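You operate a simulated robot arm through the tools that you are given. There is no shell and no other tool. Be economical: measure what you need, move in short steps, check, and stop when the job is done.

The job below is to be done with a simulated two-armed robot. You get a single attempt, and the scene is never put back.

JOB
Dry the wet red helmet in the hot cabinet: vent open, 40 C.
Fine: on the tray, tray in, door shut; wait for the green lamp. Leave the other helmets.

It is judged by the outcome, as a careful person would: the job done as asked, and still so three seconds after it is handed in. It fails if anything else is knocked over, pushed out of place, dropped, spilled or broken.

ROBOT AND FRAMES
Two 6-joint arms with two-finger grippers on one trunk, on a base that drives. Base frame: it is fixed to the floor where the robot stands at the start and does not move with it; the origin is under the middle of the robot, x ahead of it, y to its left, z up. Readings come in m, rad, newtons and seconds.
The left shoulder is at the start at [0.061, 0.143, 0.942], the right one opposite. With the tool pointing down near the work surface each hand reaches from about 0.1 to 0.66 m from the robot's upright axis, wherever it stands, measured 20 degrees to its own side. Places, roughly: cabinet dial [0.7, -0.1, 1.1]; cabinet tray [1.2, -0.2, 0.9]; hot cabinet [1.1, -0.2, 1.1]; hot cabinet door [1, 0.1, 1.1]; medium black city helmet [4.5, 2.25, 1]; medium blue city helmet [3, 1.5, 1]; medium red road helmet [1.5, 0.25, 1]; tray of the hot cabinet [1.2, -0.2, 0.9]; upturned yellow city helmet [2.5, 1, 1]; vent slider [0.7, -0.1, 0.9]; white city helmet [4.5, 2.25, 0.5]. Payload 2.45 kg a hand.
The tool frame of a hand sits at the grasp point between the pads (the TCP): z along the fingers, y along the line on which they close. The tips reach 0.026 m beyond it. Largest opening 0.096 m; the body of the gripper starts 0.069 m behind the TCP.
Orientation is that of the tool frame in the base frame, as a unit quaternion [x, y, z, w]. With the fingers straight down and closing along the base's y, the tool's x points along the base's -x, its y along +y and its z along -z.

CONTROLS
- The arms move only by the tool arm_command. It takes "left_motion", "right_motion" or both (then of equal length, played together; a hand with none holds still); each is a list of rows, each a list of 6 numbers: the shift along the base's x, y, z in m, then the turn, a rotation vector about the base's x, y, z in rad. In form: [[tx, ty, tz, ax, ay, az], ...]. A call has 1 to 8 rows; each row is the pose to reach, as a shift and turn from the pose commanded when the call began. "left_hand" and "right_hand" are, for a hand that has rows, the closure in counts, from 0 (fully open) to 255 (shut), set as the call begins (left out, the last holds). A row lasts 0.2 s, in which the tool goes at most 0.05 m and 0.15 rad; a call with a longer step from one row to the next is refused whole, and so is a gripper value outside its range. A pose out of reach is approached as far as the arm can. The call stops where the force on the tool passes 90 N (or 10 N more than at its start, if that is more) or the arm is blocked; 0.2 s more then pass. The fingers move at their own pace and stop on an object; they squeeze with about 21 N. The grip force told is the motor's: it shows also when the fingers shut on nothing. Time passes only in rows, and 0.2 s behind the last, so rows that repeat a pose let the fingers close. It gives the time, the measured TCP pose, the force on the tool (base axes), the opening and the grip force at its end, in the units of the frame above (readings bear some noise), with the torque about the TCP (base axes, N m) and any sound that the robot's microphone picked up.
- Cameras (640 x 400 px; columns grow to the right, rows downward): "scene" is now at [0.1379, 0.0021, 1.5457]; the picture's right is [0.04, -1.00, 0.00], its down [-0.76, -0.03, -0.65] and it looks along [0.65, 0.03, -0.76] (base axes); focal length 253 px, centre (320, 200). "left" rides on the left gripper at [0.081, -0.003, -0.098] in its tool frame; the picture's right is [0.04, 1.00, 0.00], its down [-0.73, 0.03, -0.68] and it looks along [-0.68, 0.03, 0.73] (tool axes); focal length 256 px, centre (320, 200). "right" rides on the right gripper at [0.082, 0.003, -0.098] in its tool frame; the picture's right is [-0.04, 1.00, 0.00], its down [-0.73, -0.03, -0.68] and it looks along [-0.68, -0.03, 0.73] (tool axes); focal length 256 px, centre (320, 200). There is no depth. A picture from a camera that has moved, and an enlarged one, comes with that camera's place and axes in the base frame and with its lens.
- get_image(camera): a new picture of that camera. It takes no simulated time.
- lift_body(by): slides the trunk up (or, below 0, down) by that many m; the arms and the scene camera ride with it, the base frame stays. It gives what a move gives, with no picture.
- steer(legs): drives the robot by 1 to 6 legs, each [ahead, turn to the left] in m and rad, along the robot's own axes; the way and the turn of a leg run together, so that a leg with both is an arc; at most 1.5 m and 3.142 rad a leg. The arms and the cameras ride along, it lands a little off, and it stops where it bumps. It gives what a move gives.
- turn_head(pan, tilt): turns the head with the scene camera to pan (to the left, within 1.501 rad either way) and tilt (down, from -0.506 to 1.204), counted from straight ahead of the robot. It gives what a move gives.
- enlarge(camera, box): a new picture of the part [left, top, right, bottom] of that camera's present view, enlarged. It takes no simulated time.
- job_done(): hands the job in; it is judged then, once.

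Go step by step. Nothing tells you exact positions but the pictures and the camera data: compare them with the known pose of the tool, close in by small moves and look again before you grip or let go. The budget is 120 turns and 100 pictures, counting those below and the enlarged ones. Unless the task says otherwise, let go and move clear before handing in, and close with one line.

The tools are called after "Request:" by a JSON object that holds its "name" and its "arguments". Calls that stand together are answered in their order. arm_command: Moves the arms, as the interface text tells. Its arguments: {"type":"object","properties":{"left_motion":{"type":"array","items":{"type":"array","items":{"type":"number"}}},"left_hand":{"type":"number"},"right_motion":{"type":"array","items":{"type":"array","items":{"type":"number"}}},"right_hand":{"type":"number"}},"required":[]} The other tools are called the same way: lift_body (by) slides the trunk up or down; steer (legs) drives the base; turn_head (pan, tilt) turns the head that bears the scene camera; get_image (camera) takes a picture; enlarge (camera, box) takes an enlarged picture of a part of a camera's view; job_done () hands the job in.

At the start:

```text
time_s: 0.0
left_eef_pos: [0.369, 0.2348, 1.3338]
left_ee_rot: [0.0, 1.0, 0.0, 0.0]
left_ft_force: [0.3, -0.7, -0.4]
left_wrist_torque: [-0.02, 0.03, -0.01]
left_grip_width: 0.0959
left_gripper_force: 0.0
right_eef_pos: [0.4917, -0.1224, 1.2361]
right_ee_rot: [0.001, 1.0, 0.0, 0.0]
right_ft_force: [-0.2, -0.2, -0.2]
right_wrist_torque: [0.02, -0.01, -0.03]
right_grip_width: 0.0959
right_gripper_force: 0.0
trunk travel left (down, up): [-0.567, 0.023]
robot x, y, heading: [0.0012, -0.0011, -0.001]
head pan, tilt: [0.042, 0.867]
```

scene: 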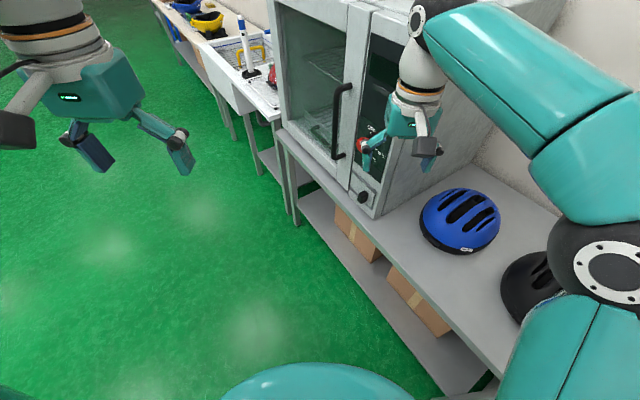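
right: 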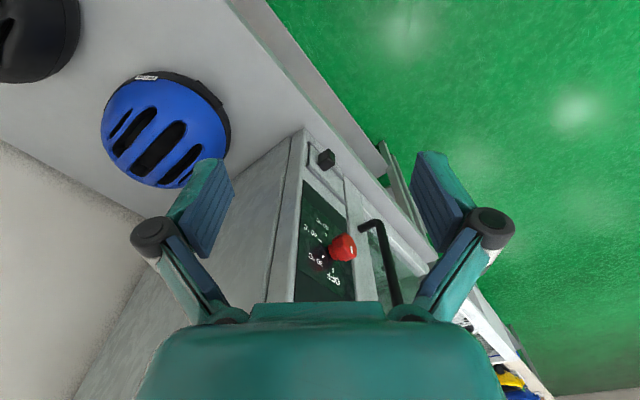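
left: 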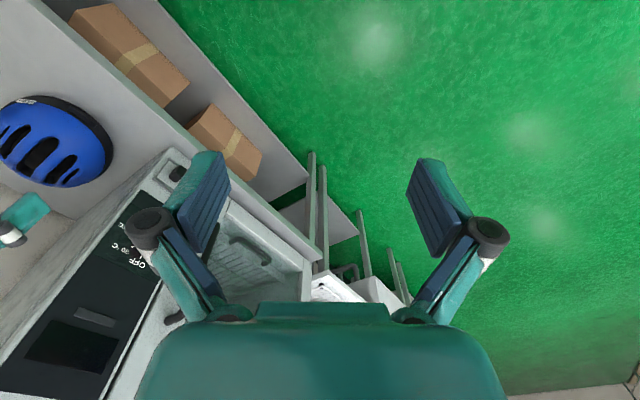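

I see the cabinet ahead to the right on a bench that runs diagonally, with blue and black helmets nearby and the red one beyond the cabinet. I will look around first.

Request:
{"name": "turn_head", "arguments": {"pan": -0.1, "tilt": 0.45}}

Request:
{"name": "get_image", "arguments": {"camera": "scene"}}

Request:
{"name": "turn_head", "arguments": {"pan": 0.3, "tilt": 0.45}}

Request:
{"name": "get_image", "arguments": {"camera": "scene"}}

```text
time_s: 0.9
left_eef_pos: [0.37, 0.2354, 1.3349]
left_ee_rot: [0.001, 1.0, 0.0, 0.001]
left_ft_force: [0.3, 0.3, 1.1]
left_wrist_torque: [-0.02, 0.01, -0.01]
left_grip_width: 0.0962
left_gripper_force: 0.1
right_eef_pos: [0.4915, -0.1213, 1.2367]
right_ee_rot: [0.001, 1.0, 0.0, 0.0]
right_ft_force: [0.1, -0.3, 0.6]
right_wrist_torque: [0.0, -0.01, -0.03]
right_grip_width: 0.0958
right_gripper_force: 0.1
trunk travel left (down, up): [-0.567, 0.023]
robot x, y, heading: [0.0004, 0.0018, 0.005]
head pan, tilt: [-0.099, 0.45]
```

```text
96 pictures are left
camera scene: at [0.1522, -0.0102, 1.5815], right [-0.1, -1.0, 0.0], down [-0.43, 0.04, -0.9], along [0.9, -0.09, -0.44], focal length 253 px, centre (320, 200)
```

scene: 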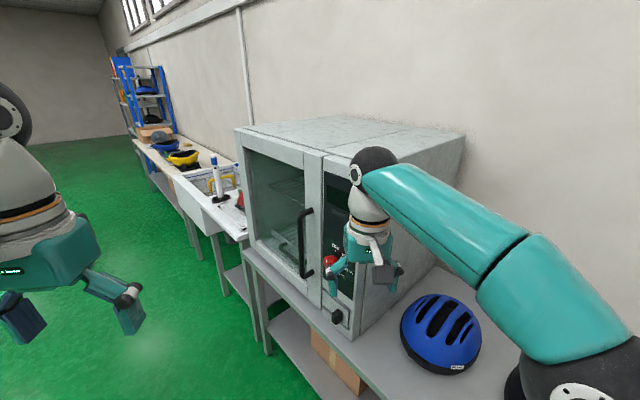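

```text
time_s: 1.8
left_eef_pos: [0.3697, 0.2353, 1.334]
left_ee_rot: [0.0, 1.0, 0.0, 0.0]
left_ft_force: [0.3, 1.0, 0.2]
left_wrist_torque: [0.0, 0.02, -0.01]
left_grip_width: 0.0961
left_gripper_force: 0.0
right_eef_pos: [0.491, -0.1213, 1.237]
right_ee_rot: [0.001, 1.0, 0.0, 0.0]
right_ft_force: [-0.4, 0.6, -0.1]
right_wrist_torque: [0.01, -0.04, 0.02]
right_grip_width: 0.0962
right_gripper_force: 0.0
trunk travel left (down, up): [-0.567, 0.023]
robot x, y, heading: [0.0018, 0.0029, 0.0]
head pan, tilt: [0.3, 0.45]
```

```text
95 pictures are left
camera scene: at [0.1485, 0.026, 1.5815], right [0.29, -0.96, 0.0], down [-0.42, -0.13, -0.9], along [0.86, 0.27, -0.44], focal length 253 px, centre (320, 200)
```

scene: 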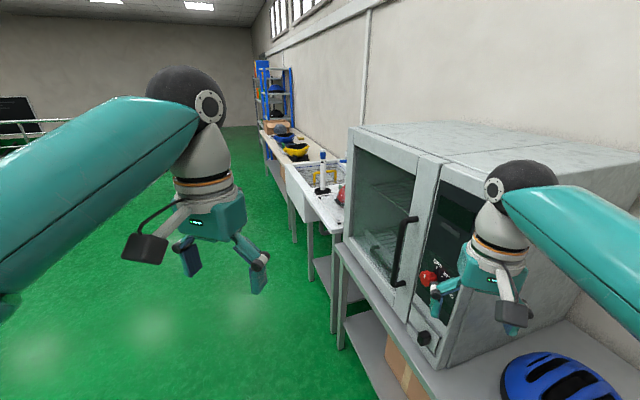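

The bench runs at about 0.6 rad, with the cabinet front facing the open floor on my left. I will drive round to stand facing it, well back.

Request:
{"name": "steer", "arguments": {"legs": [[0, 1.07], [0.9, 0], [0, -2.04]]}}

Request:
{"name": "turn_head", "arguments": {"pan": 0.0, "tilt": 0.45}}

Request:
{"name": "get_image", "arguments": {"camera": "scene"}}

```text
time_s: 5.2
left_eef_pos: [-0.0191, 0.4389, 1.3331]
left_ee_rot: [-0.496, 0.868, -0.002, -0.001]
left_ft_force: [-0.4, 0.0, -0.1]
left_wrist_torque: [-0.05, -0.04, 0.02]
left_grip_width: 0.096
left_gripper_force: 0.0
right_eef_pos: [0.3494, 0.3621, 1.2365]
right_ee_rot: [-0.495, 0.869, -0.002, 0.001]
right_ft_force: [-0.6, 0.9, 0.1]
right_wrist_torque: [-0.06, -0.12, 0.04]
right_grip_width: 0.0961
right_gripper_force: 0.0
trunk travel left (down, up): [-0.567, 0.023]
robot x, y, heading: [0.0343, -0.0268, 1.057]
head pan, tilt: [0.3, 0.45]
stopped in leg 1: the robot was blocked; the commanded pose is now the measured one
```

```text
time_s: 6.0
left_eef_pos: [-0.0172, 0.4348, 1.3341]
left_ee_rot: [-0.496, 0.868, 0.0, 0.0]
left_ft_force: [-0.8, 0.0, -0.5]
left_wrist_torque: [-0.04, 0.01, 0.0]
left_grip_width: 0.096
left_gripper_force: 0.0
right_eef_pos: [0.353, 0.3602, 1.2376]
right_ee_rot: [-0.494, 0.869, 0.0, 0.0]
right_ft_force: [-0.8, 0.1, 0.4]
right_wrist_torque: [0.02, -0.03, 0.01]
right_grip_width: 0.0962
right_gripper_force: 0.0
trunk travel left (down, up): [-0.567, 0.023]
robot x, y, heading: [0.0337, -0.0218, 1.06]
head pan, tilt: [0.0, 0.45]
```

```text
94 pictures are left
camera scene: at [0.1093, 0.1077, 1.5816], right [0.87, -0.49, 0.0], down [-0.21, -0.38, -0.9], along [0.44, 0.78, -0.44], focal length 253 px, centre (320, 200)
```

scene: 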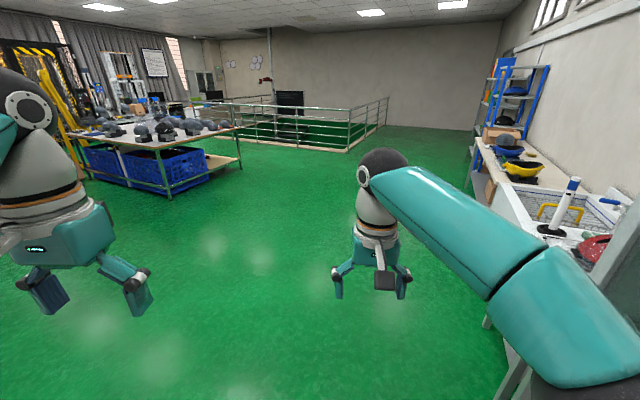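

The robot was stopped at the turn. I'll look to the right to see what it touches.

Request:
{"name": "turn_head", "arguments": {"pan": -1.2, "tilt": 0.8}}

Request:
{"name": "get_image", "arguments": {"camera": "scene"}}

```text
time_s: 7.3
left_eef_pos: [-0.0165, 0.4371, 1.3352]
left_ee_rot: [-0.496, 0.869, 0.0, 0.0]
left_ft_force: [0.4, 0.3, 0.1]
left_wrist_torque: [-0.03, 0.03, 0.01]
left_grip_width: 0.0962
left_gripper_force: 0.0
right_eef_pos: [0.3528, 0.3602, 1.2375]
right_ee_rot: [-0.495, 0.869, 0.0, 0.0]
right_ft_force: [-0.1, -0.1, -0.7]
right_wrist_torque: [-0.01, 0.01, 0.0]
right_grip_width: 0.0961
right_gripper_force: 0.0
trunk travel left (down, up): [-0.567, 0.023]
robot x, y, heading: [0.0326, -0.0259, 1.053]
head pan, tilt: [-1.201, 0.799]
```

```text
93 pictures are left
camera scene: at [0.1442, 0.0161, 1.5512], right [-0.14, -0.99, 0.0], down [-0.71, 0.1, -0.7], along [0.69, -0.1, -0.72], focal length 253 px, centre (320, 200)
```

scene: 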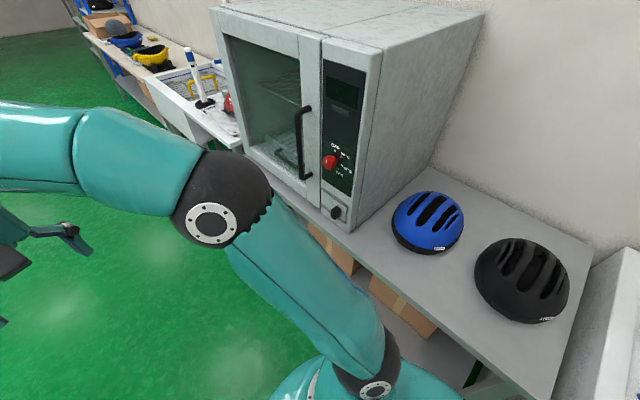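

Nothing has been displaced; the right elbow or base may be close to the cabinet. I try a small turn left.

Request:
{"name": "steer", "arguments": {"legs": [[0.0, 0.3]]}}

Request:
{"name": "get_image", "arguments": {"camera": "scene"}}

```text
time_s: 8.8
left_eef_pos: [-0.1507, 0.4001, 1.3354]
left_ee_rot: [-0.619, 0.786, 0.0, 0.001]
left_ft_force: [-0.1, -0.6, 0.1]
left_wrist_torque: [0.02, -0.02, -0.01]
left_grip_width: 0.0959
left_gripper_force: 0.1
right_eef_pos: [0.2249, 0.4347, 1.2374]
right_ee_rot: [-0.618, 0.786, 0.0, 0.001]
right_ft_force: [-0.1, 0.8, -0.3]
right_wrist_torque: [-0.01, -0.02, 0.0]
right_grip_width: 0.0957
right_gripper_force: 0.0
trunk travel left (down, up): [-0.567, 0.023]
robot x, y, heading: [0.044, -0.0272, 1.355]
head pan, tilt: [-1.201, 0.799]
```

```text
92 pictures are left
camera scene: at [0.1388, 0.0427, 1.5512], right [0.15, -0.99, 0.0], down [-0.71, -0.11, -0.7], along [0.69, 0.11, -0.72], focal length 253 px, centre (320, 200)
```

scene: 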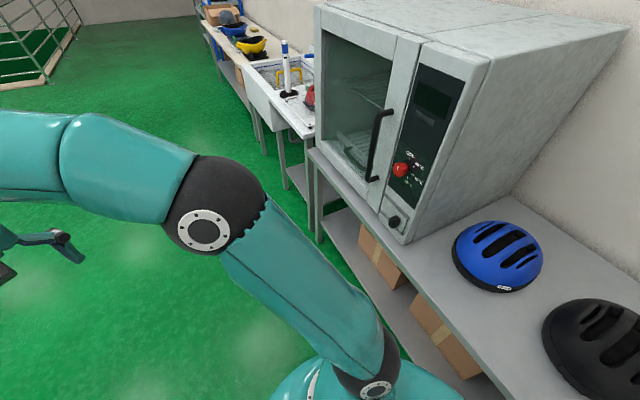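

The turn now works, and it points away from the bench. Drive forward and then turn to face the cabinet.

Request:
{"name": "steer", "arguments": {"legs": [[0.85, 0], [0, -1.2], [0.15, 0.0], [0, -1.1]]}}

Request:
{"name": "turn_head", "arguments": {"pan": 0.0, "tilt": 0.45}}

Request:
{"name": "get_image", "arguments": {"camera": "scene"}}

```text
time_s: 16.4
left_eef_pos: [0.5225, 1.1701, 1.3359]
left_ee_rot: [-0.109, 0.994, 0.002, -0.002]
left_ft_force: [0.6, -1.0, 0.3]
left_wrist_torque: [0.05, 0.04, 0.03]
left_grip_width: 0.0961
left_gripper_force: 0.0
right_eef_pos: [0.7184, 0.8501, 1.2392]
right_ee_rot: [-0.108, 0.994, 0.002, -0.001]
right_ft_force: [-0.2, -1.4, -0.9]
right_wrist_torque: [0.09, 0.04, 0.0]
right_grip_width: 0.096
right_gripper_force: 0.1
trunk travel left (down, up): [-0.567, 0.023]
robot x, y, heading: [0.2142, 0.855, 0.229]
head pan, tilt: [-1.201, 0.799]
stopped in leg 2: the robot was blocked; the commanded pose is now the measured one
```

```text
time_s: 17.8
left_eef_pos: [0.5214, 1.1737, 1.3366]
left_ee_rot: [-0.108, 0.994, -0.001, -0.001]
left_ft_force: [0.2, 0.0, -0.4]
left_wrist_torque: [-0.01, 0.0, -0.01]
left_grip_width: 0.0961
left_gripper_force: 0.0
right_eef_pos: [0.7173, 0.8527, 1.2396]
right_ee_rot: [-0.109, 0.994, 0.0, 0.0]
right_ft_force: [-0.4, 0.0, 1.0]
right_wrist_torque: [0.0, 0.01, 0.01]
right_grip_width: 0.0956
right_gripper_force: 0.1
trunk travel left (down, up): [-0.567, 0.023]
robot x, y, heading: [0.2085, 0.8542, 0.23]
head pan, tilt: [0.0, 0.45]
```

```text
91 pictures are left
camera scene: at [0.359, 0.8871, 1.5815], right [0.23, -0.97, 0.0], down [-0.42, -0.1, -0.9], along [0.88, 0.2, -0.44], focal length 253 px, centre (320, 200)
```

scene: 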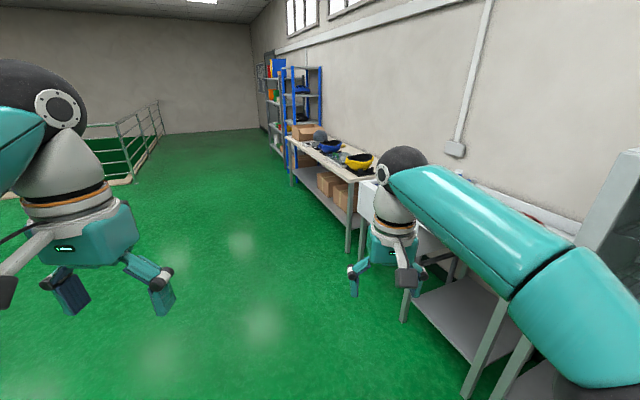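

Nothing is near, so the "blocked" looks tied to large turns; I'll use smaller turn legs.

Request:
{"name": "steer", "arguments": {"legs": [[0.12, 0], [0, -0.4], [0, -0.4], [0, -0.4]]}}

Request:
{"name": "get_image", "arguments": {"camera": "scene"}}

```text
time_s: 23.1
left_eef_pos: [0.7438, 0.7162, 1.3379]
left_ee_rot: [0.455, 0.89, 0.002, 0.001]
left_ft_force: [-1.2, 0.8, -0.7]
left_wrist_torque: [0.04, -0.07, -0.06]
left_grip_width: 0.0958
left_gripper_force: 0.0
right_eef_pos: [0.5269, 0.4074, 1.2391]
right_ee_rot: [0.456, 0.89, 0.002, 0.0]
right_ft_force: [0.2, 0.1, 0.2]
right_wrist_torque: [0.08, -0.06, -0.01]
right_grip_width: 0.096
right_gripper_force: 0.1
trunk travel left (down, up): [-0.567, 0.023]
robot x, y, heading: [0.3636, 0.9077, -0.954]
head pan, tilt: [0.0, 0.45]
stopped in leg 4: the robot was blocked; the commanded pose is now the measured one
```

```text
90 pictures are left
camera scene: at [0.4508, 0.7762, 1.5815], right [-0.81, -0.58, 0.0], down [-0.25, 0.36, -0.9], along [0.52, -0.73, -0.44], focal length 253 px, centre (320, 200)
```

scene: 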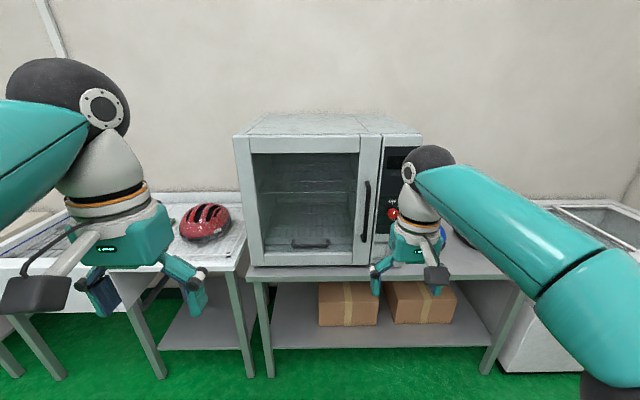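

Now I face the cabinet squarely. I'll enlarge the control panel, the door and the helmet.

Request:
{"name": "enlarge", "arguments": {"camera": "scene", "box": [220, 100, 460, 290]}}

Request:
{"name": "enlarge", "arguments": {"camera": "scene", "box": [140, 170, 270, 290]}}

Request:
{"name": "get_image", "arguments": {"camera": "right"}}

Request:
{"name": "get_image", "arguments": {"camera": "left"}}

```text
2.11 times, centred on (340, 195) of scene
camera zoom: at [0.4508, 0.7762, 1.5815], right [-0.81, -0.58, 0.0], down [-0.25, 0.36, -0.9], along [0.52, -0.73, -0.44], focal length 532 px, centre (278, 210)
```

zoom: 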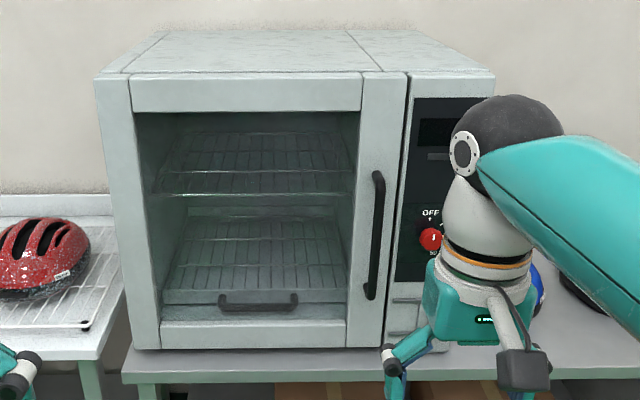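

```text
3.33 times, centred on (205, 230) of scene
camera zoom: at [0.4508, 0.7762, 1.5815], right [-0.81, -0.58, 0.0], down [-0.25, 0.36, -0.9], along [0.52, -0.73, -0.44], focal length 842 px, centre (703, 100)
```

zoom: 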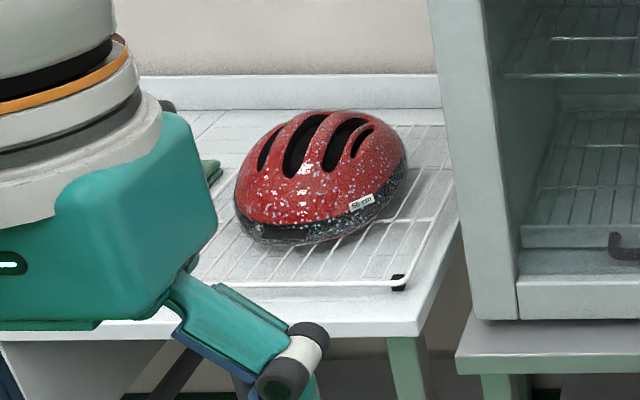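

```text
87 pictures are left
camera right: at [0.4804, 0.4767, 1.3372], right [0.83, 0.55, 0.0], down [0.4, -0.61, 0.68], along [0.38, -0.56, -0.74], focal length 256 px, centre (320, 200)
```

right: 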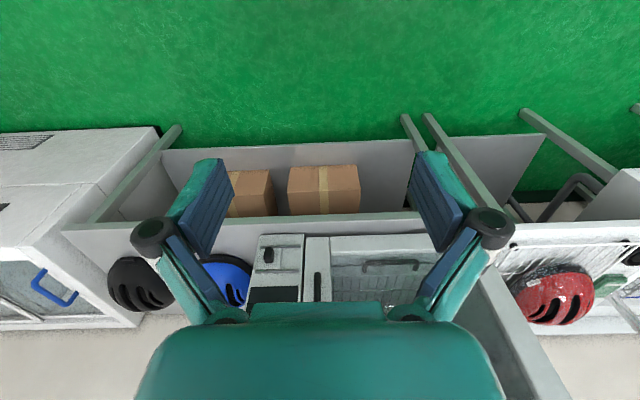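

```text
86 pictures are left
camera left: at [0.6929, 0.7797, 1.4354], right [0.79, 0.62, 0.0], down [0.45, -0.58, 0.68], along [0.42, -0.53, -0.73], focal length 256 px, centre (320, 200)
```

left: 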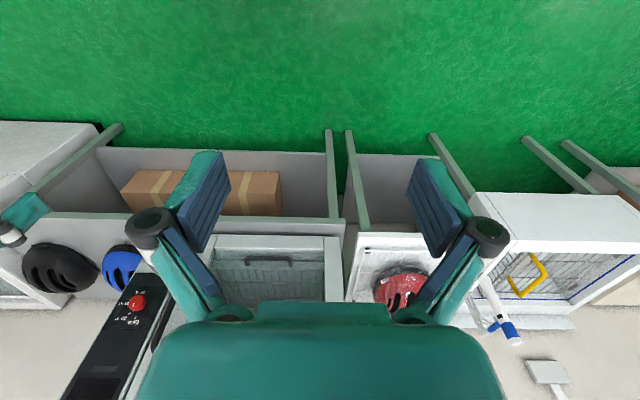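

I triangulate (base frame): tray handle ≈ (1.05, 0.01, 0.89), dial ≈ (0.717, -0.086, 1.105), helmet ≈ (1.60, 0.19, 0.89), and the door handle is a vertical bar at z 0.99–1.24. I'll first turn the right tool horizontal, while there is space.

Request:
{"name": "arm_command", "arguments": {"right_motion": [[-0.005, -0.01, -0.01, -0.122, -0.087, 0], [-0.01, -0.02, -0.02, -0.245, -0.174, 0], [-0.015, -0.02, -0.03, -0.367, -0.26, 0], [-0.02, -0.02, -0.04, -0.49, -0.347, 0], [-0.02, -0.02, -0.05, -0.612, -0.434, 0], [-0.02, -0.02, -0.06, -0.734, -0.521, 0], [-0.02, -0.02, -0.07, -0.857, -0.608, 0], [-0.02, -0.02, -0.08, -0.979, -0.695, 0]]}}

Request:
{"name": "arm_command", "arguments": {"right_motion": [[0, 0, -0.01, -0.122, -0.087, 0], [0, 0, -0.02, -0.245, -0.174, 0], [0, 0, -0.03, -0.302, -0.214, 0], [0, 0, -0.03, -0.302, -0.214, 0]]}}

Request:
{"name": "get_image", "arguments": {"camera": "scene"}}

```text
time_s: 24.9
left_eef_pos: [0.7466, 0.7178, 1.337]
left_ee_rot: [0.454, 0.891, 0.0, 0.001]
left_ft_force: [0.3, 0.0, 0.2]
left_wrist_torque: [0.0, 0.02, 0.01]
left_grip_width: 0.096
left_gripper_force: 0.1
right_eef_pos: [0.5088, 0.3914, 1.1595]
right_ee_rot: [0.377, 0.736, -0.26, 0.499]
right_ft_force: [0.3, -0.4, 0.2]
right_wrist_torque: [0.01, -0.01, 0.01]
right_grip_width: 0.0963
right_gripper_force: 0.0
trunk travel left (down, up): [-0.567, 0.023]
robot x, y, heading: [0.3617, 0.8983, -0.954]
head pan, tilt: [0.0, 0.45]
```

```text
time_s: 25.9
left_eef_pos: [0.7466, 0.7167, 1.338]
left_ee_rot: [0.454, 0.891, 0.0, 0.001]
left_ft_force: [-0.4, -0.2, 1.3]
left_wrist_torque: [0.03, 0.02, 0.01]
left_grip_width: 0.096
left_gripper_force: 0.1
right_eef_pos: [0.5457, 0.3924, 1.1463]
right_ee_rot: [0.324, 0.63, -0.329, 0.625]
right_ft_force: [0.1, -0.3, -0.7]
right_wrist_torque: [-0.02, 0.0, 0.0]
right_grip_width: 0.096
right_gripper_force: 0.0
right hand out of reach, approached as far as the arm can: row 2, 3, 4
trunk travel left (down, up): [-0.567, 0.023]
robot x, y, heading: [0.3632, 0.9024, -0.953]
head pan, tilt: [0.0, 0.45]
```

```text
85 pictures are left
camera scene: at [0.4537, 0.7792, 1.5816], right [-0.81, -0.58, 0.0], down [-0.25, 0.35, -0.9], along [0.52, -0.73, -0.44], focal length 253 px, centre (320, 200)
```

scene: 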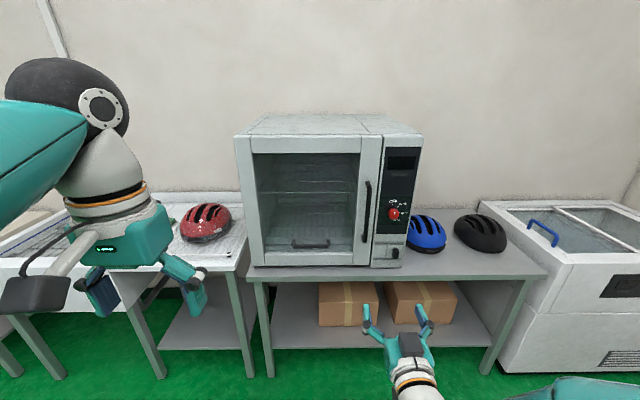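

The right tool is now horizontal, pointing at the cabinet, and the view is clear. Enlarging the control panel.

Request:
{"name": "enlarge", "arguments": {"camera": "scene", "box": [350, 140, 430, 270]}}

Request:
{"name": "enlarge", "arguments": {"camera": "scene", "box": [370, 185, 420, 235]}}

```text
3.08 times, centred on (390, 205) of scene
camera zoom: at [0.4537, 0.7792, 1.5816], right [-0.81, -0.58, 0.0], down [-0.25, 0.35, -0.9], along [0.52, -0.73, -0.44], focal length 778 px, centre (105, 185)
```

zoom: 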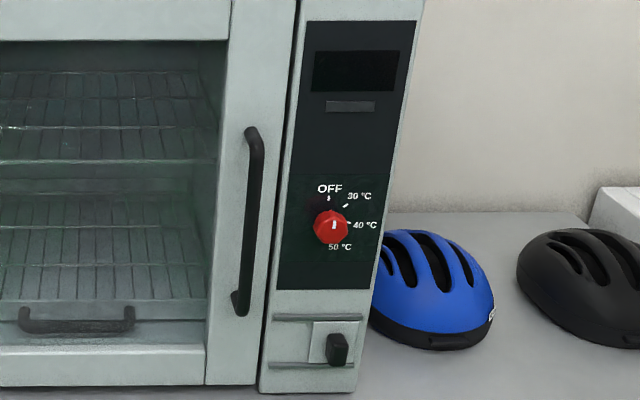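

```text
8.00 times, centred on (395, 210) of scene
camera zoom: at [0.4537, 0.7792, 1.5816], right [-0.81, -0.58, 0.0], down [-0.25, 0.35, -0.9], along [0.52, -0.73, -0.44], focal length 2022 px, centre (-280, 120)
```

zoom: 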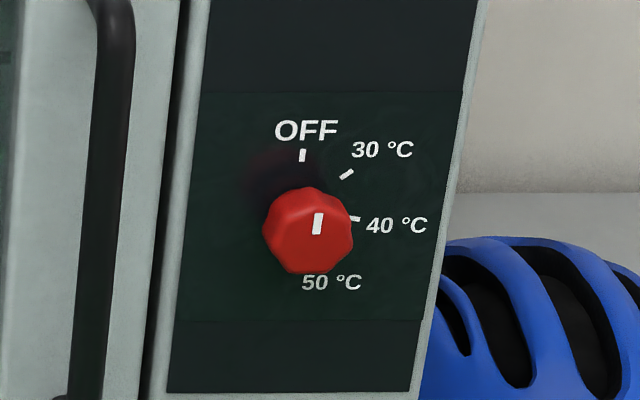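

OFF is at 12 o'clock, 40 °C at roughly 100° clockwise; the vent slider is below, at the right end of its track. I'll drive closer with the right hand at the control panel side.

Request:
{"name": "steer", "arguments": {"legs": [[0, -0.33], [0.38, 0], [0, 0.31]]}}

Request:
{"name": "get_image", "arguments": {"camera": "scene"}}

Request:
{"name": "get_image", "arguments": {"camera": "right"}}

```text
time_s: 30.6
left_eef_pos: [0.8482, 0.3479, 1.3377]
left_ee_rot: [0.465, 0.885, 0.0, 0.001]
left_ft_force: [0.1, -0.3, 0.5]
left_wrist_torque: [0.0, 0.01, -0.01]
left_grip_width: 0.0961
left_gripper_force: 0.1
right_eef_pos: [0.6397, 0.0272, 1.1467]
right_ee_rot: [0.33, 0.627, -0.336, 0.621]
right_ft_force: [-0.1, -0.8, 0.4]
right_wrist_torque: [0.04, 0.01, -0.03]
right_grip_width: 0.0961
right_gripper_force: 0.1
trunk travel left (down, up): [-0.567, 0.023]
robot x, y, heading: [0.4587, 0.5322, -0.975]
head pan, tilt: [0.0, 0.45]
```

```text
82 pictures are left
camera scene: at [0.5455, 0.4075, 1.5816], right [-0.83, -0.56, 0.0], down [-0.24, 0.36, -0.9], along [0.51, -0.74, -0.44], focal length 253 px, centre (320, 200)
```

scene: 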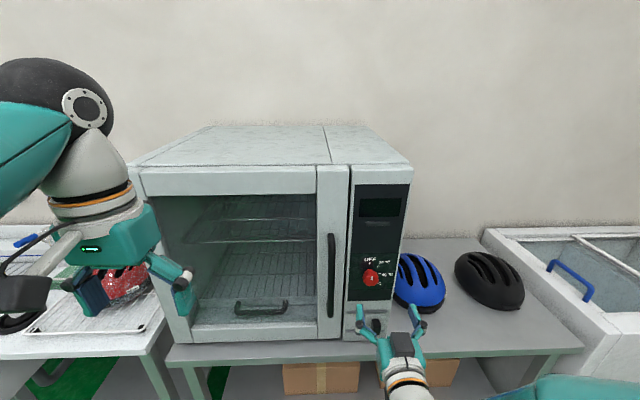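

```text
81 pictures are left
camera right: at [0.5872, 0.1115, 1.0655], right [0.83, 0.56, 0.03], down [-0.39, 0.55, 0.74], along [0.39, -0.62, 0.68], focal length 256 px, centre (320, 200)
```

right: 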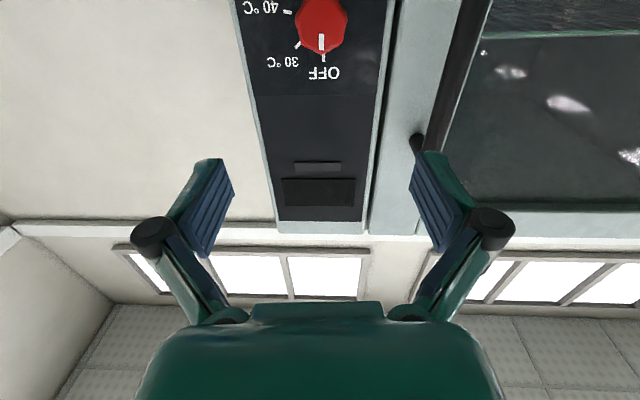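

The knob face is at about (0.721, -0.090, 1.106), 0.14 m straight ahead of the right TCP and 0.04 m lower. I pre-roll the hand counter-clockwise by 50° so that it can then turn 100° clockwise.

Request:
{"name": "arm_command", "arguments": {"right_motion": [[0, 0, -0.01, -0.081, 0.12, 0], [0, 0, -0.02, -0.163, 0.24, 0], [0, 0, -0.03, -0.244, 0.36, 0], [0, 0, -0.041, -0.326, 0.48, 0], [0.01, -0.015, -0.041, -0.407, 0.6, 0], [0.0277, -0.0394, -0.041, -0.488, 0.72, 0], [0.0277, -0.0394, -0.041, -0.488, 0.72, 0]]}}

Request:
{"name": "get_image", "arguments": {"camera": "right"}}

Request:
{"name": "get_image", "arguments": {"camera": "scene"}}

```text
time_s: 32.2
left_eef_pos: [0.8482, 0.348, 1.3385]
left_ee_rot: [0.465, 0.885, -0.001, 0.0]
left_ft_force: [0.0, 0.2, 0.3]
left_wrist_torque: [-0.03, 0.0, -0.02]
left_grip_width: 0.0961
left_gripper_force: 0.0
right_eef_pos: [0.6737, -0.005, 1.1113]
right_ee_rot: [0.039, 0.706, -0.569, 0.42]
right_ft_force: [0.0, 0.1, 0.1]
right_wrist_torque: [-0.01, -0.01, 0.01]
right_grip_width: 0.096
right_gripper_force: 0.1
right hand out of reach, approached as far as the arm can: row 5, 6, 7
trunk travel left (down, up): [-0.567, 0.023]
robot x, y, heading: [0.4594, 0.5321, -0.979]
head pan, tilt: [0.0, 0.45]
```

```text
80 pictures are left
camera right: at [0.5687, 0.0444, 1.056], right [0.56, 0.37, -0.74], down [0.08, 0.87, 0.49], along [0.83, -0.34, 0.45], focal length 256 px, centre (320, 200)
```

right: 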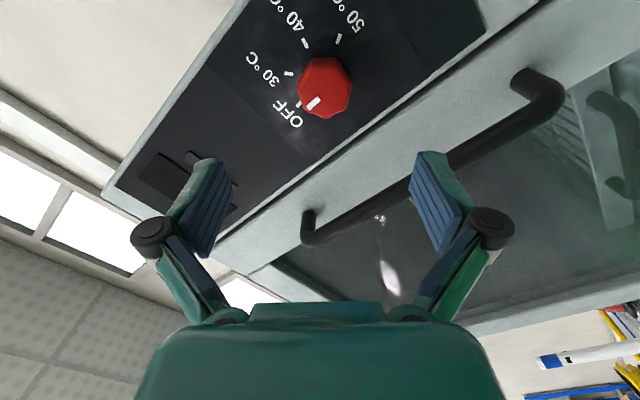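

```text
79 pictures are left
camera scene: at [0.545, 0.4075, 1.5816], right [-0.83, -0.56, 0.0], down [-0.24, 0.36, -0.9], along [0.51, -0.74, -0.44], focal length 253 px, centre (320, 200)
```

scene: 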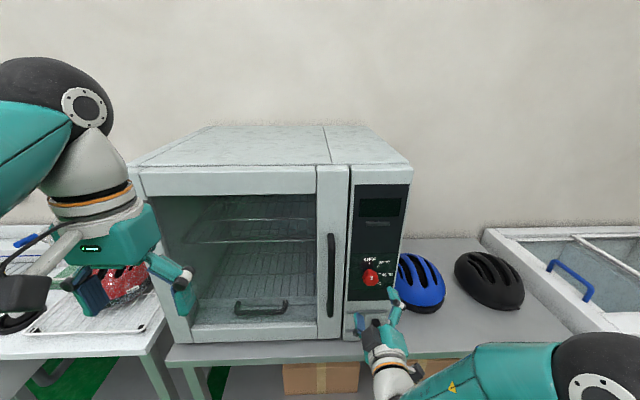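

The hand is rolled and the wrist view shows the knob slightly to one side: about 11 mm right and 8 mm down are needed. I approach halfway and check.

Request:
{"name": "arm_command", "arguments": {"right_motion": [[0.01, -0.025, -0.004, 0, 0, 0], [0.0189, -0.0476, -0.008, 0, 0, 0], [0.0189, -0.0476, -0.008, 0, 0, 0]]}}

Request:
{"name": "get_image", "arguments": {"camera": "right"}}

```text
time_s: 33.0
left_eef_pos: [0.8473, 0.3476, 1.3377]
left_ee_rot: [0.464, 0.886, 0.0, 0.0]
left_ft_force: [0.4, 0.0, 0.7]
left_wrist_torque: [0.0, -0.03, 0.02]
left_grip_width: 0.0958
left_gripper_force: 0.0
right_eef_pos: [0.7048, -0.0401, 1.1114]
right_ee_rot: [0.041, 0.707, -0.568, 0.418]
right_ft_force: [-0.4, 0.2, 1.4]
right_wrist_torque: [-0.02, -0.03, -0.01]
right_grip_width: 0.0961
right_gripper_force: 0.1
right hand out of reach, approached as far as the arm can: row 1, 2, 3
trunk travel left (down, up): [-0.567, 0.023]
robot x, y, heading: [0.4596, 0.5348, -0.973]
head pan, tilt: [0.0, 0.45]
```

```text
78 pictures are left
camera right: at [0.6009, 0.0102, 1.0571], right [0.56, 0.37, -0.74], down [0.09, 0.87, 0.49], along [0.82, -0.34, 0.45], focal length 256 px, centre (320, 200)
```

right: 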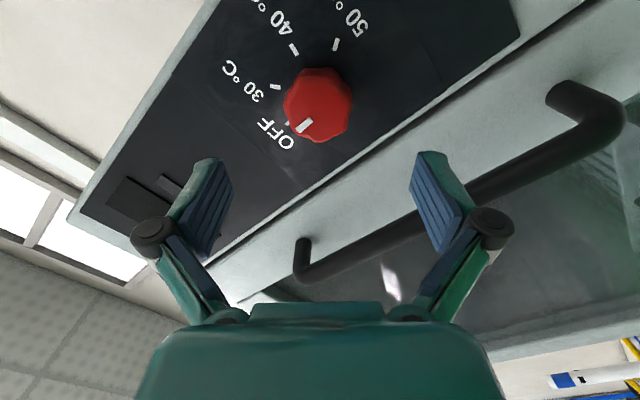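

The arm is stopping short of the sideways/down correction, probably a joint limit near this roll. I ease the roll back by 0.3 rad and retry the correction.

Request:
{"name": "arm_command", "arguments": {"right_motion": [[-0.005, -0.004, -0.006, 0.08, -0.12, 0], [-0.013, -0.009, -0.01, 0.168, -0.248, 0], [-0.013, -0.009, -0.01, 0.168, -0.248, 0]]}}

Request:
{"name": "get_image", "arguments": {"camera": "right"}}

```text
refused: row 2 steps farther than a row can; nothing moved
```

```text
77 pictures are left
camera right: at [0.6009, 0.0102, 1.0571], right [0.56, 0.37, -0.74], down [0.09, 0.87, 0.49], along [0.82, -0.34, 0.45], focal length 256 px, centre (320, 200)
```

right: 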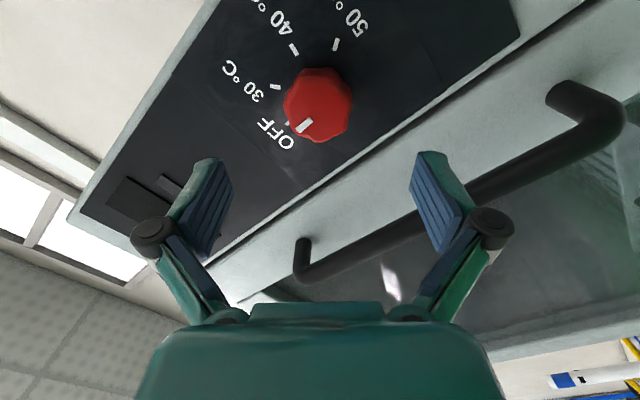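

Request:
{"name": "arm_command", "arguments": {"right_motion": [[-0.005, -0.004, -0.006, 0.08, -0.12, 0], [-0.013, -0.009, -0.01, 0.16, -0.24, 0], [-0.013, -0.009, -0.01, 0.168, -0.248, 0]]}}

Request:
{"name": "get_image", "arguments": {"camera": "right"}}

```text
time_s: 33.8
left_eef_pos: [0.8484, 0.3479, 1.3377]
left_ee_rot: [0.465, 0.885, 0.001, 0.0]
left_ft_force: [0.5, -0.4, -0.4]
left_wrist_torque: [-0.01, 0.04, 0.01]
left_grip_width: 0.0961
left_gripper_force: 0.1
right_eef_pos: [0.704, -0.0382, 1.108]
right_ee_rot: [0.147, 0.694, -0.499, 0.499]
right_ft_force: [0.3, -0.5, -0.1]
right_wrist_torque: [-0.03, -0.01, 0.01]
right_grip_width: 0.096
right_gripper_force: 0.1
right hand out of reach, approached as far as the arm can: row 1, 2, 3
trunk travel left (down, up): [-0.567, 0.023]
robot x, y, heading: [0.4618, 0.5315, -0.975]
head pan, tilt: [0.0, 0.45]
```

```text
76 pictures are left
camera right: at [0.6157, 0.0232, 1.0382], right [0.72, 0.47, -0.51], down [-0.05, 0.77, 0.63], along [0.69, -0.43, 0.58], focal length 256 px, centre (320, 200)
```

right: 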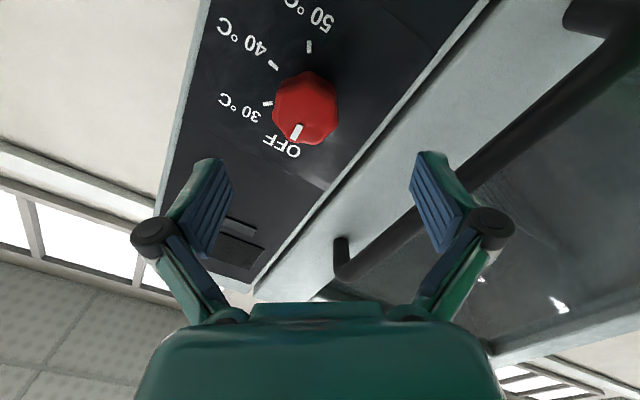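

The lateral limit is in the arm, so I shift the hand by turning the base 0.027 rad to the right and lowering the trunk 7 mm.

Request:
{"name": "steer", "arguments": {"legs": [[0, -0.027]]}}

Request:
{"name": "lift_body", "arguments": {"by": -0.007}}

Request:
{"name": "get_image", "arguments": {"camera": "right"}}

Request:
{"name": "enlarge", "arguments": {"camera": "scene", "box": [320, 230, 440, 340]}}

```text
time_s: 34.5
left_eef_pos: [0.8436, 0.3383, 1.3376]
left_ee_rot: [0.478, 0.878, 0.0, 0.001]
left_ft_force: [-0.1, -0.2, 0.1]
left_wrist_torque: [0.02, 0.01, 0.02]
left_grip_width: 0.096
left_gripper_force: 0.1
right_eef_pos: [0.6882, -0.0436, 1.1083]
right_ee_rot: [0.156, 0.692, -0.507, 0.49]
right_ft_force: [1.0, 0.4, -0.6]
right_wrist_torque: [0.01, -0.01, -0.02]
right_grip_width: 0.0959
right_gripper_force: 0.1
trunk travel left (down, up): [-0.567, 0.023]
robot x, y, heading: [0.4612, 0.536, -0.995]
head pan, tilt: [0.0, 0.45]
```

```text
time_s: 35.1
left_eef_pos: [0.8422, 0.3365, 1.3317]
left_ee_rot: [0.478, 0.878, 0.0, 0.0]
left_ft_force: [1.1, 0.1, -1.0]
left_wrist_torque: [-0.02, 0.0, -0.01]
left_grip_width: 0.0959
left_gripper_force: 0.0
right_eef_pos: [0.6899, -0.0433, 1.1014]
right_ee_rot: [0.156, 0.692, -0.506, 0.49]
right_ft_force: [1.0, -0.2, 1.0]
right_wrist_torque: [0.01, 0.01, 0.03]
right_grip_width: 0.0959
right_gripper_force: 0.1
trunk travel left (down, up): [-0.56, 0.03]
robot x, y, heading: [0.4591, 0.5348, -1.0]
head pan, tilt: [0.0, 0.45]
```

```text
75 pictures are left
camera right: at [0.6014, 0.0193, 1.0319], right [0.73, 0.45, -0.51], down [-0.03, 0.77, 0.63], along [0.68, -0.45, 0.58], focal length 256 px, centre (320, 200)
```

right: 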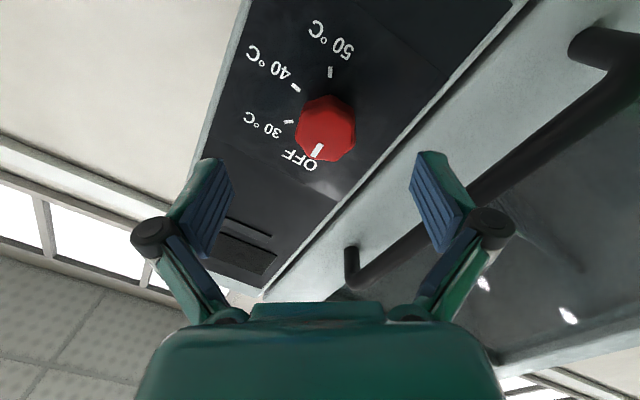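

```text
3.64 times, centred on (380, 285) of scene
camera zoom: at [0.5433, 0.4054, 1.5745], right [-0.84, -0.54, 0.0], down [-0.24, 0.37, -0.9], along [0.49, -0.76, -0.44], focal length 919 px, centre (102, -109)
```

zoom: 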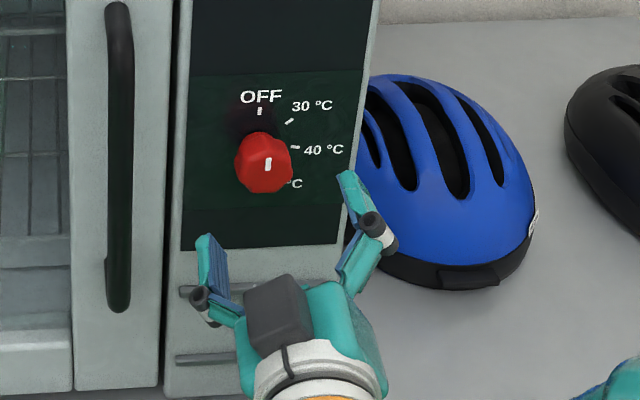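

Knob face is now triangulated at (0.7237, -0.0936, 1.101), exactly 0.06 m straight ahead. Advance in two steps so that the fingers straddle it.

Request:
{"name": "arm_command", "arguments": {"right_motion": [[0.0112, -0.0166, 0, 0, 0, 0], [0.0224, -0.0331, 0, 0, 0, 0], [0.0314, -0.0463, 0, 0, 0, 0], [0.0314, -0.0463, 0, 0, 0, 0]]}}

Request:
{"name": "get_image", "arguments": {"camera": "right"}}

Request:
{"name": "enlarge", "arguments": {"camera": "scene", "box": [320, 230, 440, 340]}}

```text
time_s: 36.1
left_eef_pos: [0.8422, 0.338, 1.3313]
left_ee_rot: [0.478, 0.878, 0.0, -0.001]
left_ft_force: [0.4, 0.2, 0.0]
left_wrist_torque: [0.0, 0.0, 0.01]
left_grip_width: 0.0958
left_gripper_force: 0.0
right_eef_pos: [0.7206, -0.0878, 1.1032]
right_ee_rot: [0.16, 0.692, -0.508, 0.487]
right_ft_force: [-0.5, -0.5, -0.3]
right_wrist_torque: [0.01, -0.01, -0.01]
right_grip_width: 0.0961
right_gripper_force: 0.0
trunk travel left (down, up): [-0.56, 0.03]
robot x, y, heading: [0.46, 0.5355, -1.007]
head pan, tilt: [0.0, 0.45]
```

```text
73 pictures are left
camera right: at [0.6344, -0.025, 1.0332], right [0.73, 0.44, -0.51], down [-0.02, 0.77, 0.64], along [0.68, -0.46, 0.58], focal length 256 px, centre (320, 200)
```

right: 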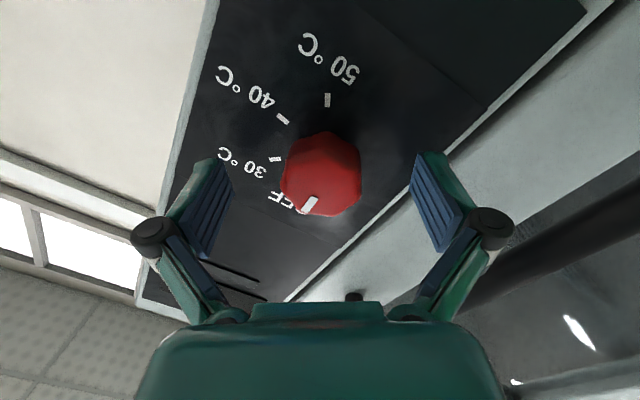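

```text
3.64 times, centred on (380, 285) of scene
camera zoom: at [0.5434, 0.4059, 1.5746], right [-0.84, -0.54, 0.0], down [-0.24, 0.37, -0.9], along [0.49, -0.76, -0.44], focal length 919 px, centre (102, -109)
```

zoom: 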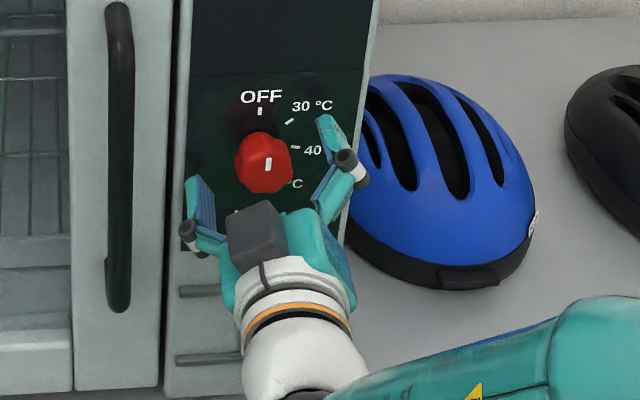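

The knob is between the fingers. Closing on it, with a 6 mm advance.

Request:
{"name": "arm_command", "arguments": {"right_motion": [[0.003, -0.005, 0, 0, 0, 0], [0.003, -0.005, 0, 0, 0, 0], [0.003, -0.005, 0, 0, 0, 0], [0.003, -0.005, 0, 0, 0, 0]], "right_hand": 255}}

Request:
{"name": "get_image", "arguments": {"camera": "right"}}

```text
time_s: 37.1
left_eef_pos: [0.8424, 0.3383, 1.3318]
left_ee_rot: [0.478, 0.879, -0.001, 0.0]
left_ft_force: [-0.2, -0.3, 0.5]
left_wrist_torque: [0.01, -0.01, 0.01]
left_grip_width: 0.096
left_gripper_force: 0.1
right_eef_pos: [0.7251, -0.0912, 1.1012]
right_ee_rot: [0.157, 0.694, -0.507, 0.486]
right_ft_force: [-3.4, 18.4, -9.0]
right_wrist_torque: [-0.09, -0.1, 0.24]
right_grip_width: 0.0406
right_gripper_force: 44.6
trunk travel left (down, up): [-0.56, 0.03]
robot x, y, heading: [0.4567, 0.5372, -1.0]
head pan, tilt: [0.0, 0.45]
```

```text
71 pictures are left
camera right: at [0.6372, -0.0268, 1.033], right [0.73, 0.45, -0.52], down [-0.02, 0.77, 0.64], along [0.68, -0.46, 0.57], focal length 256 px, centre (320, 200)
```

right: 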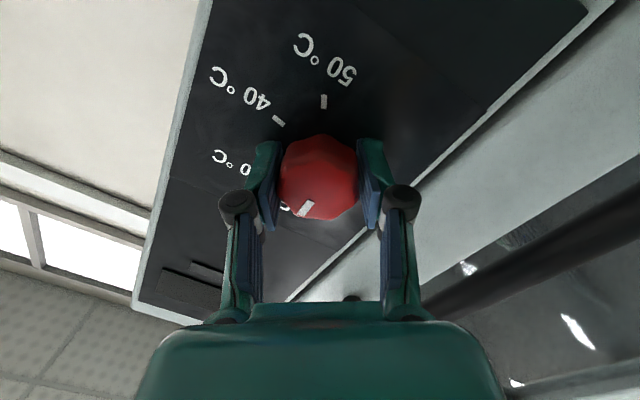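

Gripped at 41 mm. Turning clockwise in steps.

Request:
{"name": "arm_command", "arguments": {"right_motion": [[0, 0, 0, 0.0814, -0.12, 0], [0, 0, 0, 0.163, -0.24, 0], [0, 0, 0, 0.244, -0.36, 0], [0, 0, 0, 0.326, -0.48, 0], [0, 0, 0, 0.407, -0.6, 0], [0, 0, 0, 0.488, -0.72, 0], [0, 0, 0, 0.488, -0.72, 0]]}}

Request:
{"name": "get_image", "arguments": {"camera": "right"}}

```text
time_s: 38.7
left_eef_pos: [0.8408, 0.3375, 1.3319]
left_ee_rot: [0.477, 0.879, 0.0, 0.001]
left_ft_force: [0.0, 0.1, -0.1]
left_wrist_torque: [0.0, -0.03, 0.01]
left_grip_width: 0.096
left_gripper_force: 0.1
right_eef_pos: [0.7236, -0.0921, 1.1028]
right_ee_rot: [0.441, 0.575, -0.243, 0.646]
right_ft_force: [-14.1, 15.9, -14.2]
right_wrist_torque: [0.2, 0.04, -0.26]
right_grip_width: 0.0403
right_gripper_force: 45.4
right hand out of reach, approached as far as the arm can: row 6, 7
trunk travel left (down, up): [-0.56, 0.03]
robot x, y, heading: [0.4592, 0.5338, -0.998]
head pan, tilt: [0.0, 0.45]
```

```text
70 pictures are left
camera right: at [0.6916, 0.0093, 1.0298], right [0.81, 0.49, 0.33], down [-0.54, 0.42, 0.73], along [0.22, -0.77, 0.61], focal length 256 px, centre (320, 200)
```

right: 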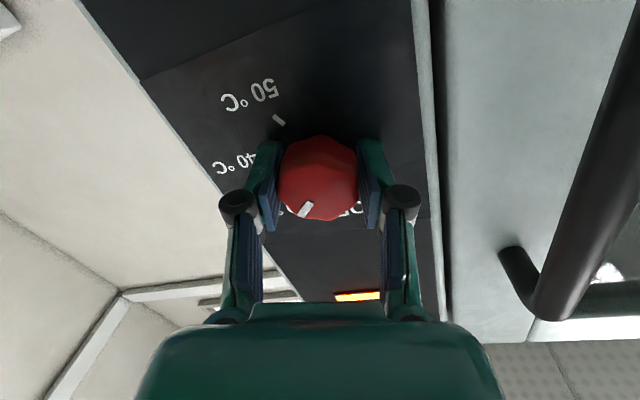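

The knob moved about 50° (amber lamp lit), and the arm is at its roll limit. I release, roll back, and regrip for the second 50°.

Request:
{"name": "arm_command", "arguments": {"right_motion": [[0, 0, 0, 0, 0, 0], [0, 0, 0, 0, 0, 0], [0, 0, 0, 0, 0, 0]], "right_hand": 0}}

Request:
{"name": "arm_command", "arguments": {"right_motion": [[0, 0, 0, -0.0814, 0.12, 0], [0, 0, 0, -0.163, 0.24, 0], [0, 0, 0, -0.244, 0.36, 0], [0, 0, 0, -0.326, 0.48, 0], [0, 0, 0, -0.407, 0.6, 0], [0, 0, 0, -0.488, 0.72, 0], [0, 0, 0, -0.488, 0.72, 0]]}}

Request:
{"name": "get_image", "arguments": {"camera": "right"}}

```text
time_s: 39.5
left_eef_pos: [0.8426, 0.3372, 1.3313]
left_ee_rot: [0.477, 0.879, 0.0, 0.0]
left_ft_force: [0.3, -0.4, 0.9]
left_wrist_torque: [0.0, 0.03, 0.01]
left_grip_width: 0.0962
left_gripper_force: 0.1
right_eef_pos: [0.7264, -0.094, 1.1038]
right_ee_rot: [0.437, 0.575, -0.244, 0.647]
right_ft_force: [-0.8, 0.2, 0.6]
right_wrist_torque: [0.01, 0.03, 0.02]
right_grip_width: 0.0961
right_gripper_force: 0.0
trunk travel left (down, up): [-0.56, 0.03]
robot x, y, heading: [0.4602, 0.5383, -0.997]
head pan, tilt: [0.0, 0.45]
```

```text
time_s: 41.1
left_eef_pos: [0.8429, 0.3364, 1.3308]
left_ee_rot: [0.477, 0.879, 0.0, 0.0]
left_ft_force: [0.7, 0.0, 0.4]
left_wrist_torque: [0.04, 0.0, 0.01]
left_grip_width: 0.0961
left_gripper_force: 0.1
right_eef_pos: [0.7257, -0.0936, 1.1046]
right_ee_rot: [0.157, 0.692, -0.509, 0.487]
right_ft_force: [-0.6, -0.3, -0.3]
right_wrist_torque: [-0.01, 0.0, -0.01]
right_grip_width: 0.096
right_gripper_force: 0.0
trunk travel left (down, up): [-0.56, 0.03]
robot x, y, heading: [0.462, 0.533, -0.994]
head pan, tilt: [0.0, 0.45]
```

```text
69 pictures are left
camera right: at [0.6392, -0.029, 1.034], right [0.73, 0.45, -0.52], down [-0.02, 0.77, 0.63], along [0.68, -0.45, 0.58], focal length 256 px, centre (320, 200)
```

right: 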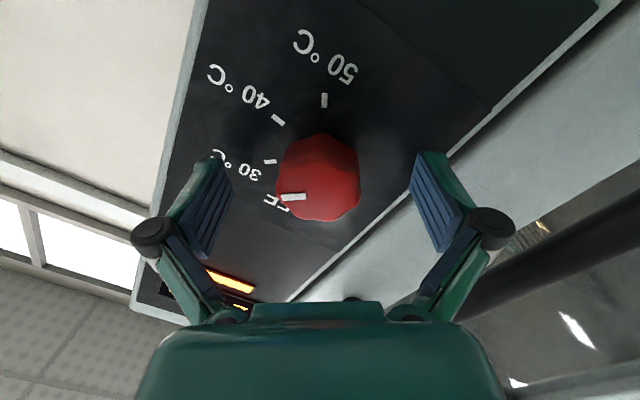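

The pointer seems to be short of 30 °C; checking from the scene camera.

Request:
{"name": "enlarge", "arguments": {"camera": "scene", "box": [340, 180, 420, 300]}}

```text
3.33 times, centred on (380, 240) of scene
camera zoom: at [0.5436, 0.4056, 1.5745], right [-0.84, -0.54, 0.0], down [-0.24, 0.37, -0.9], along [0.49, -0.76, -0.44], focal length 842 px, centre (120, 67)
```

zoom: 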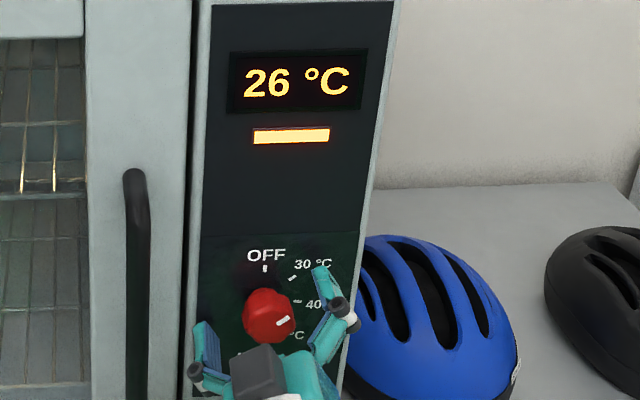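

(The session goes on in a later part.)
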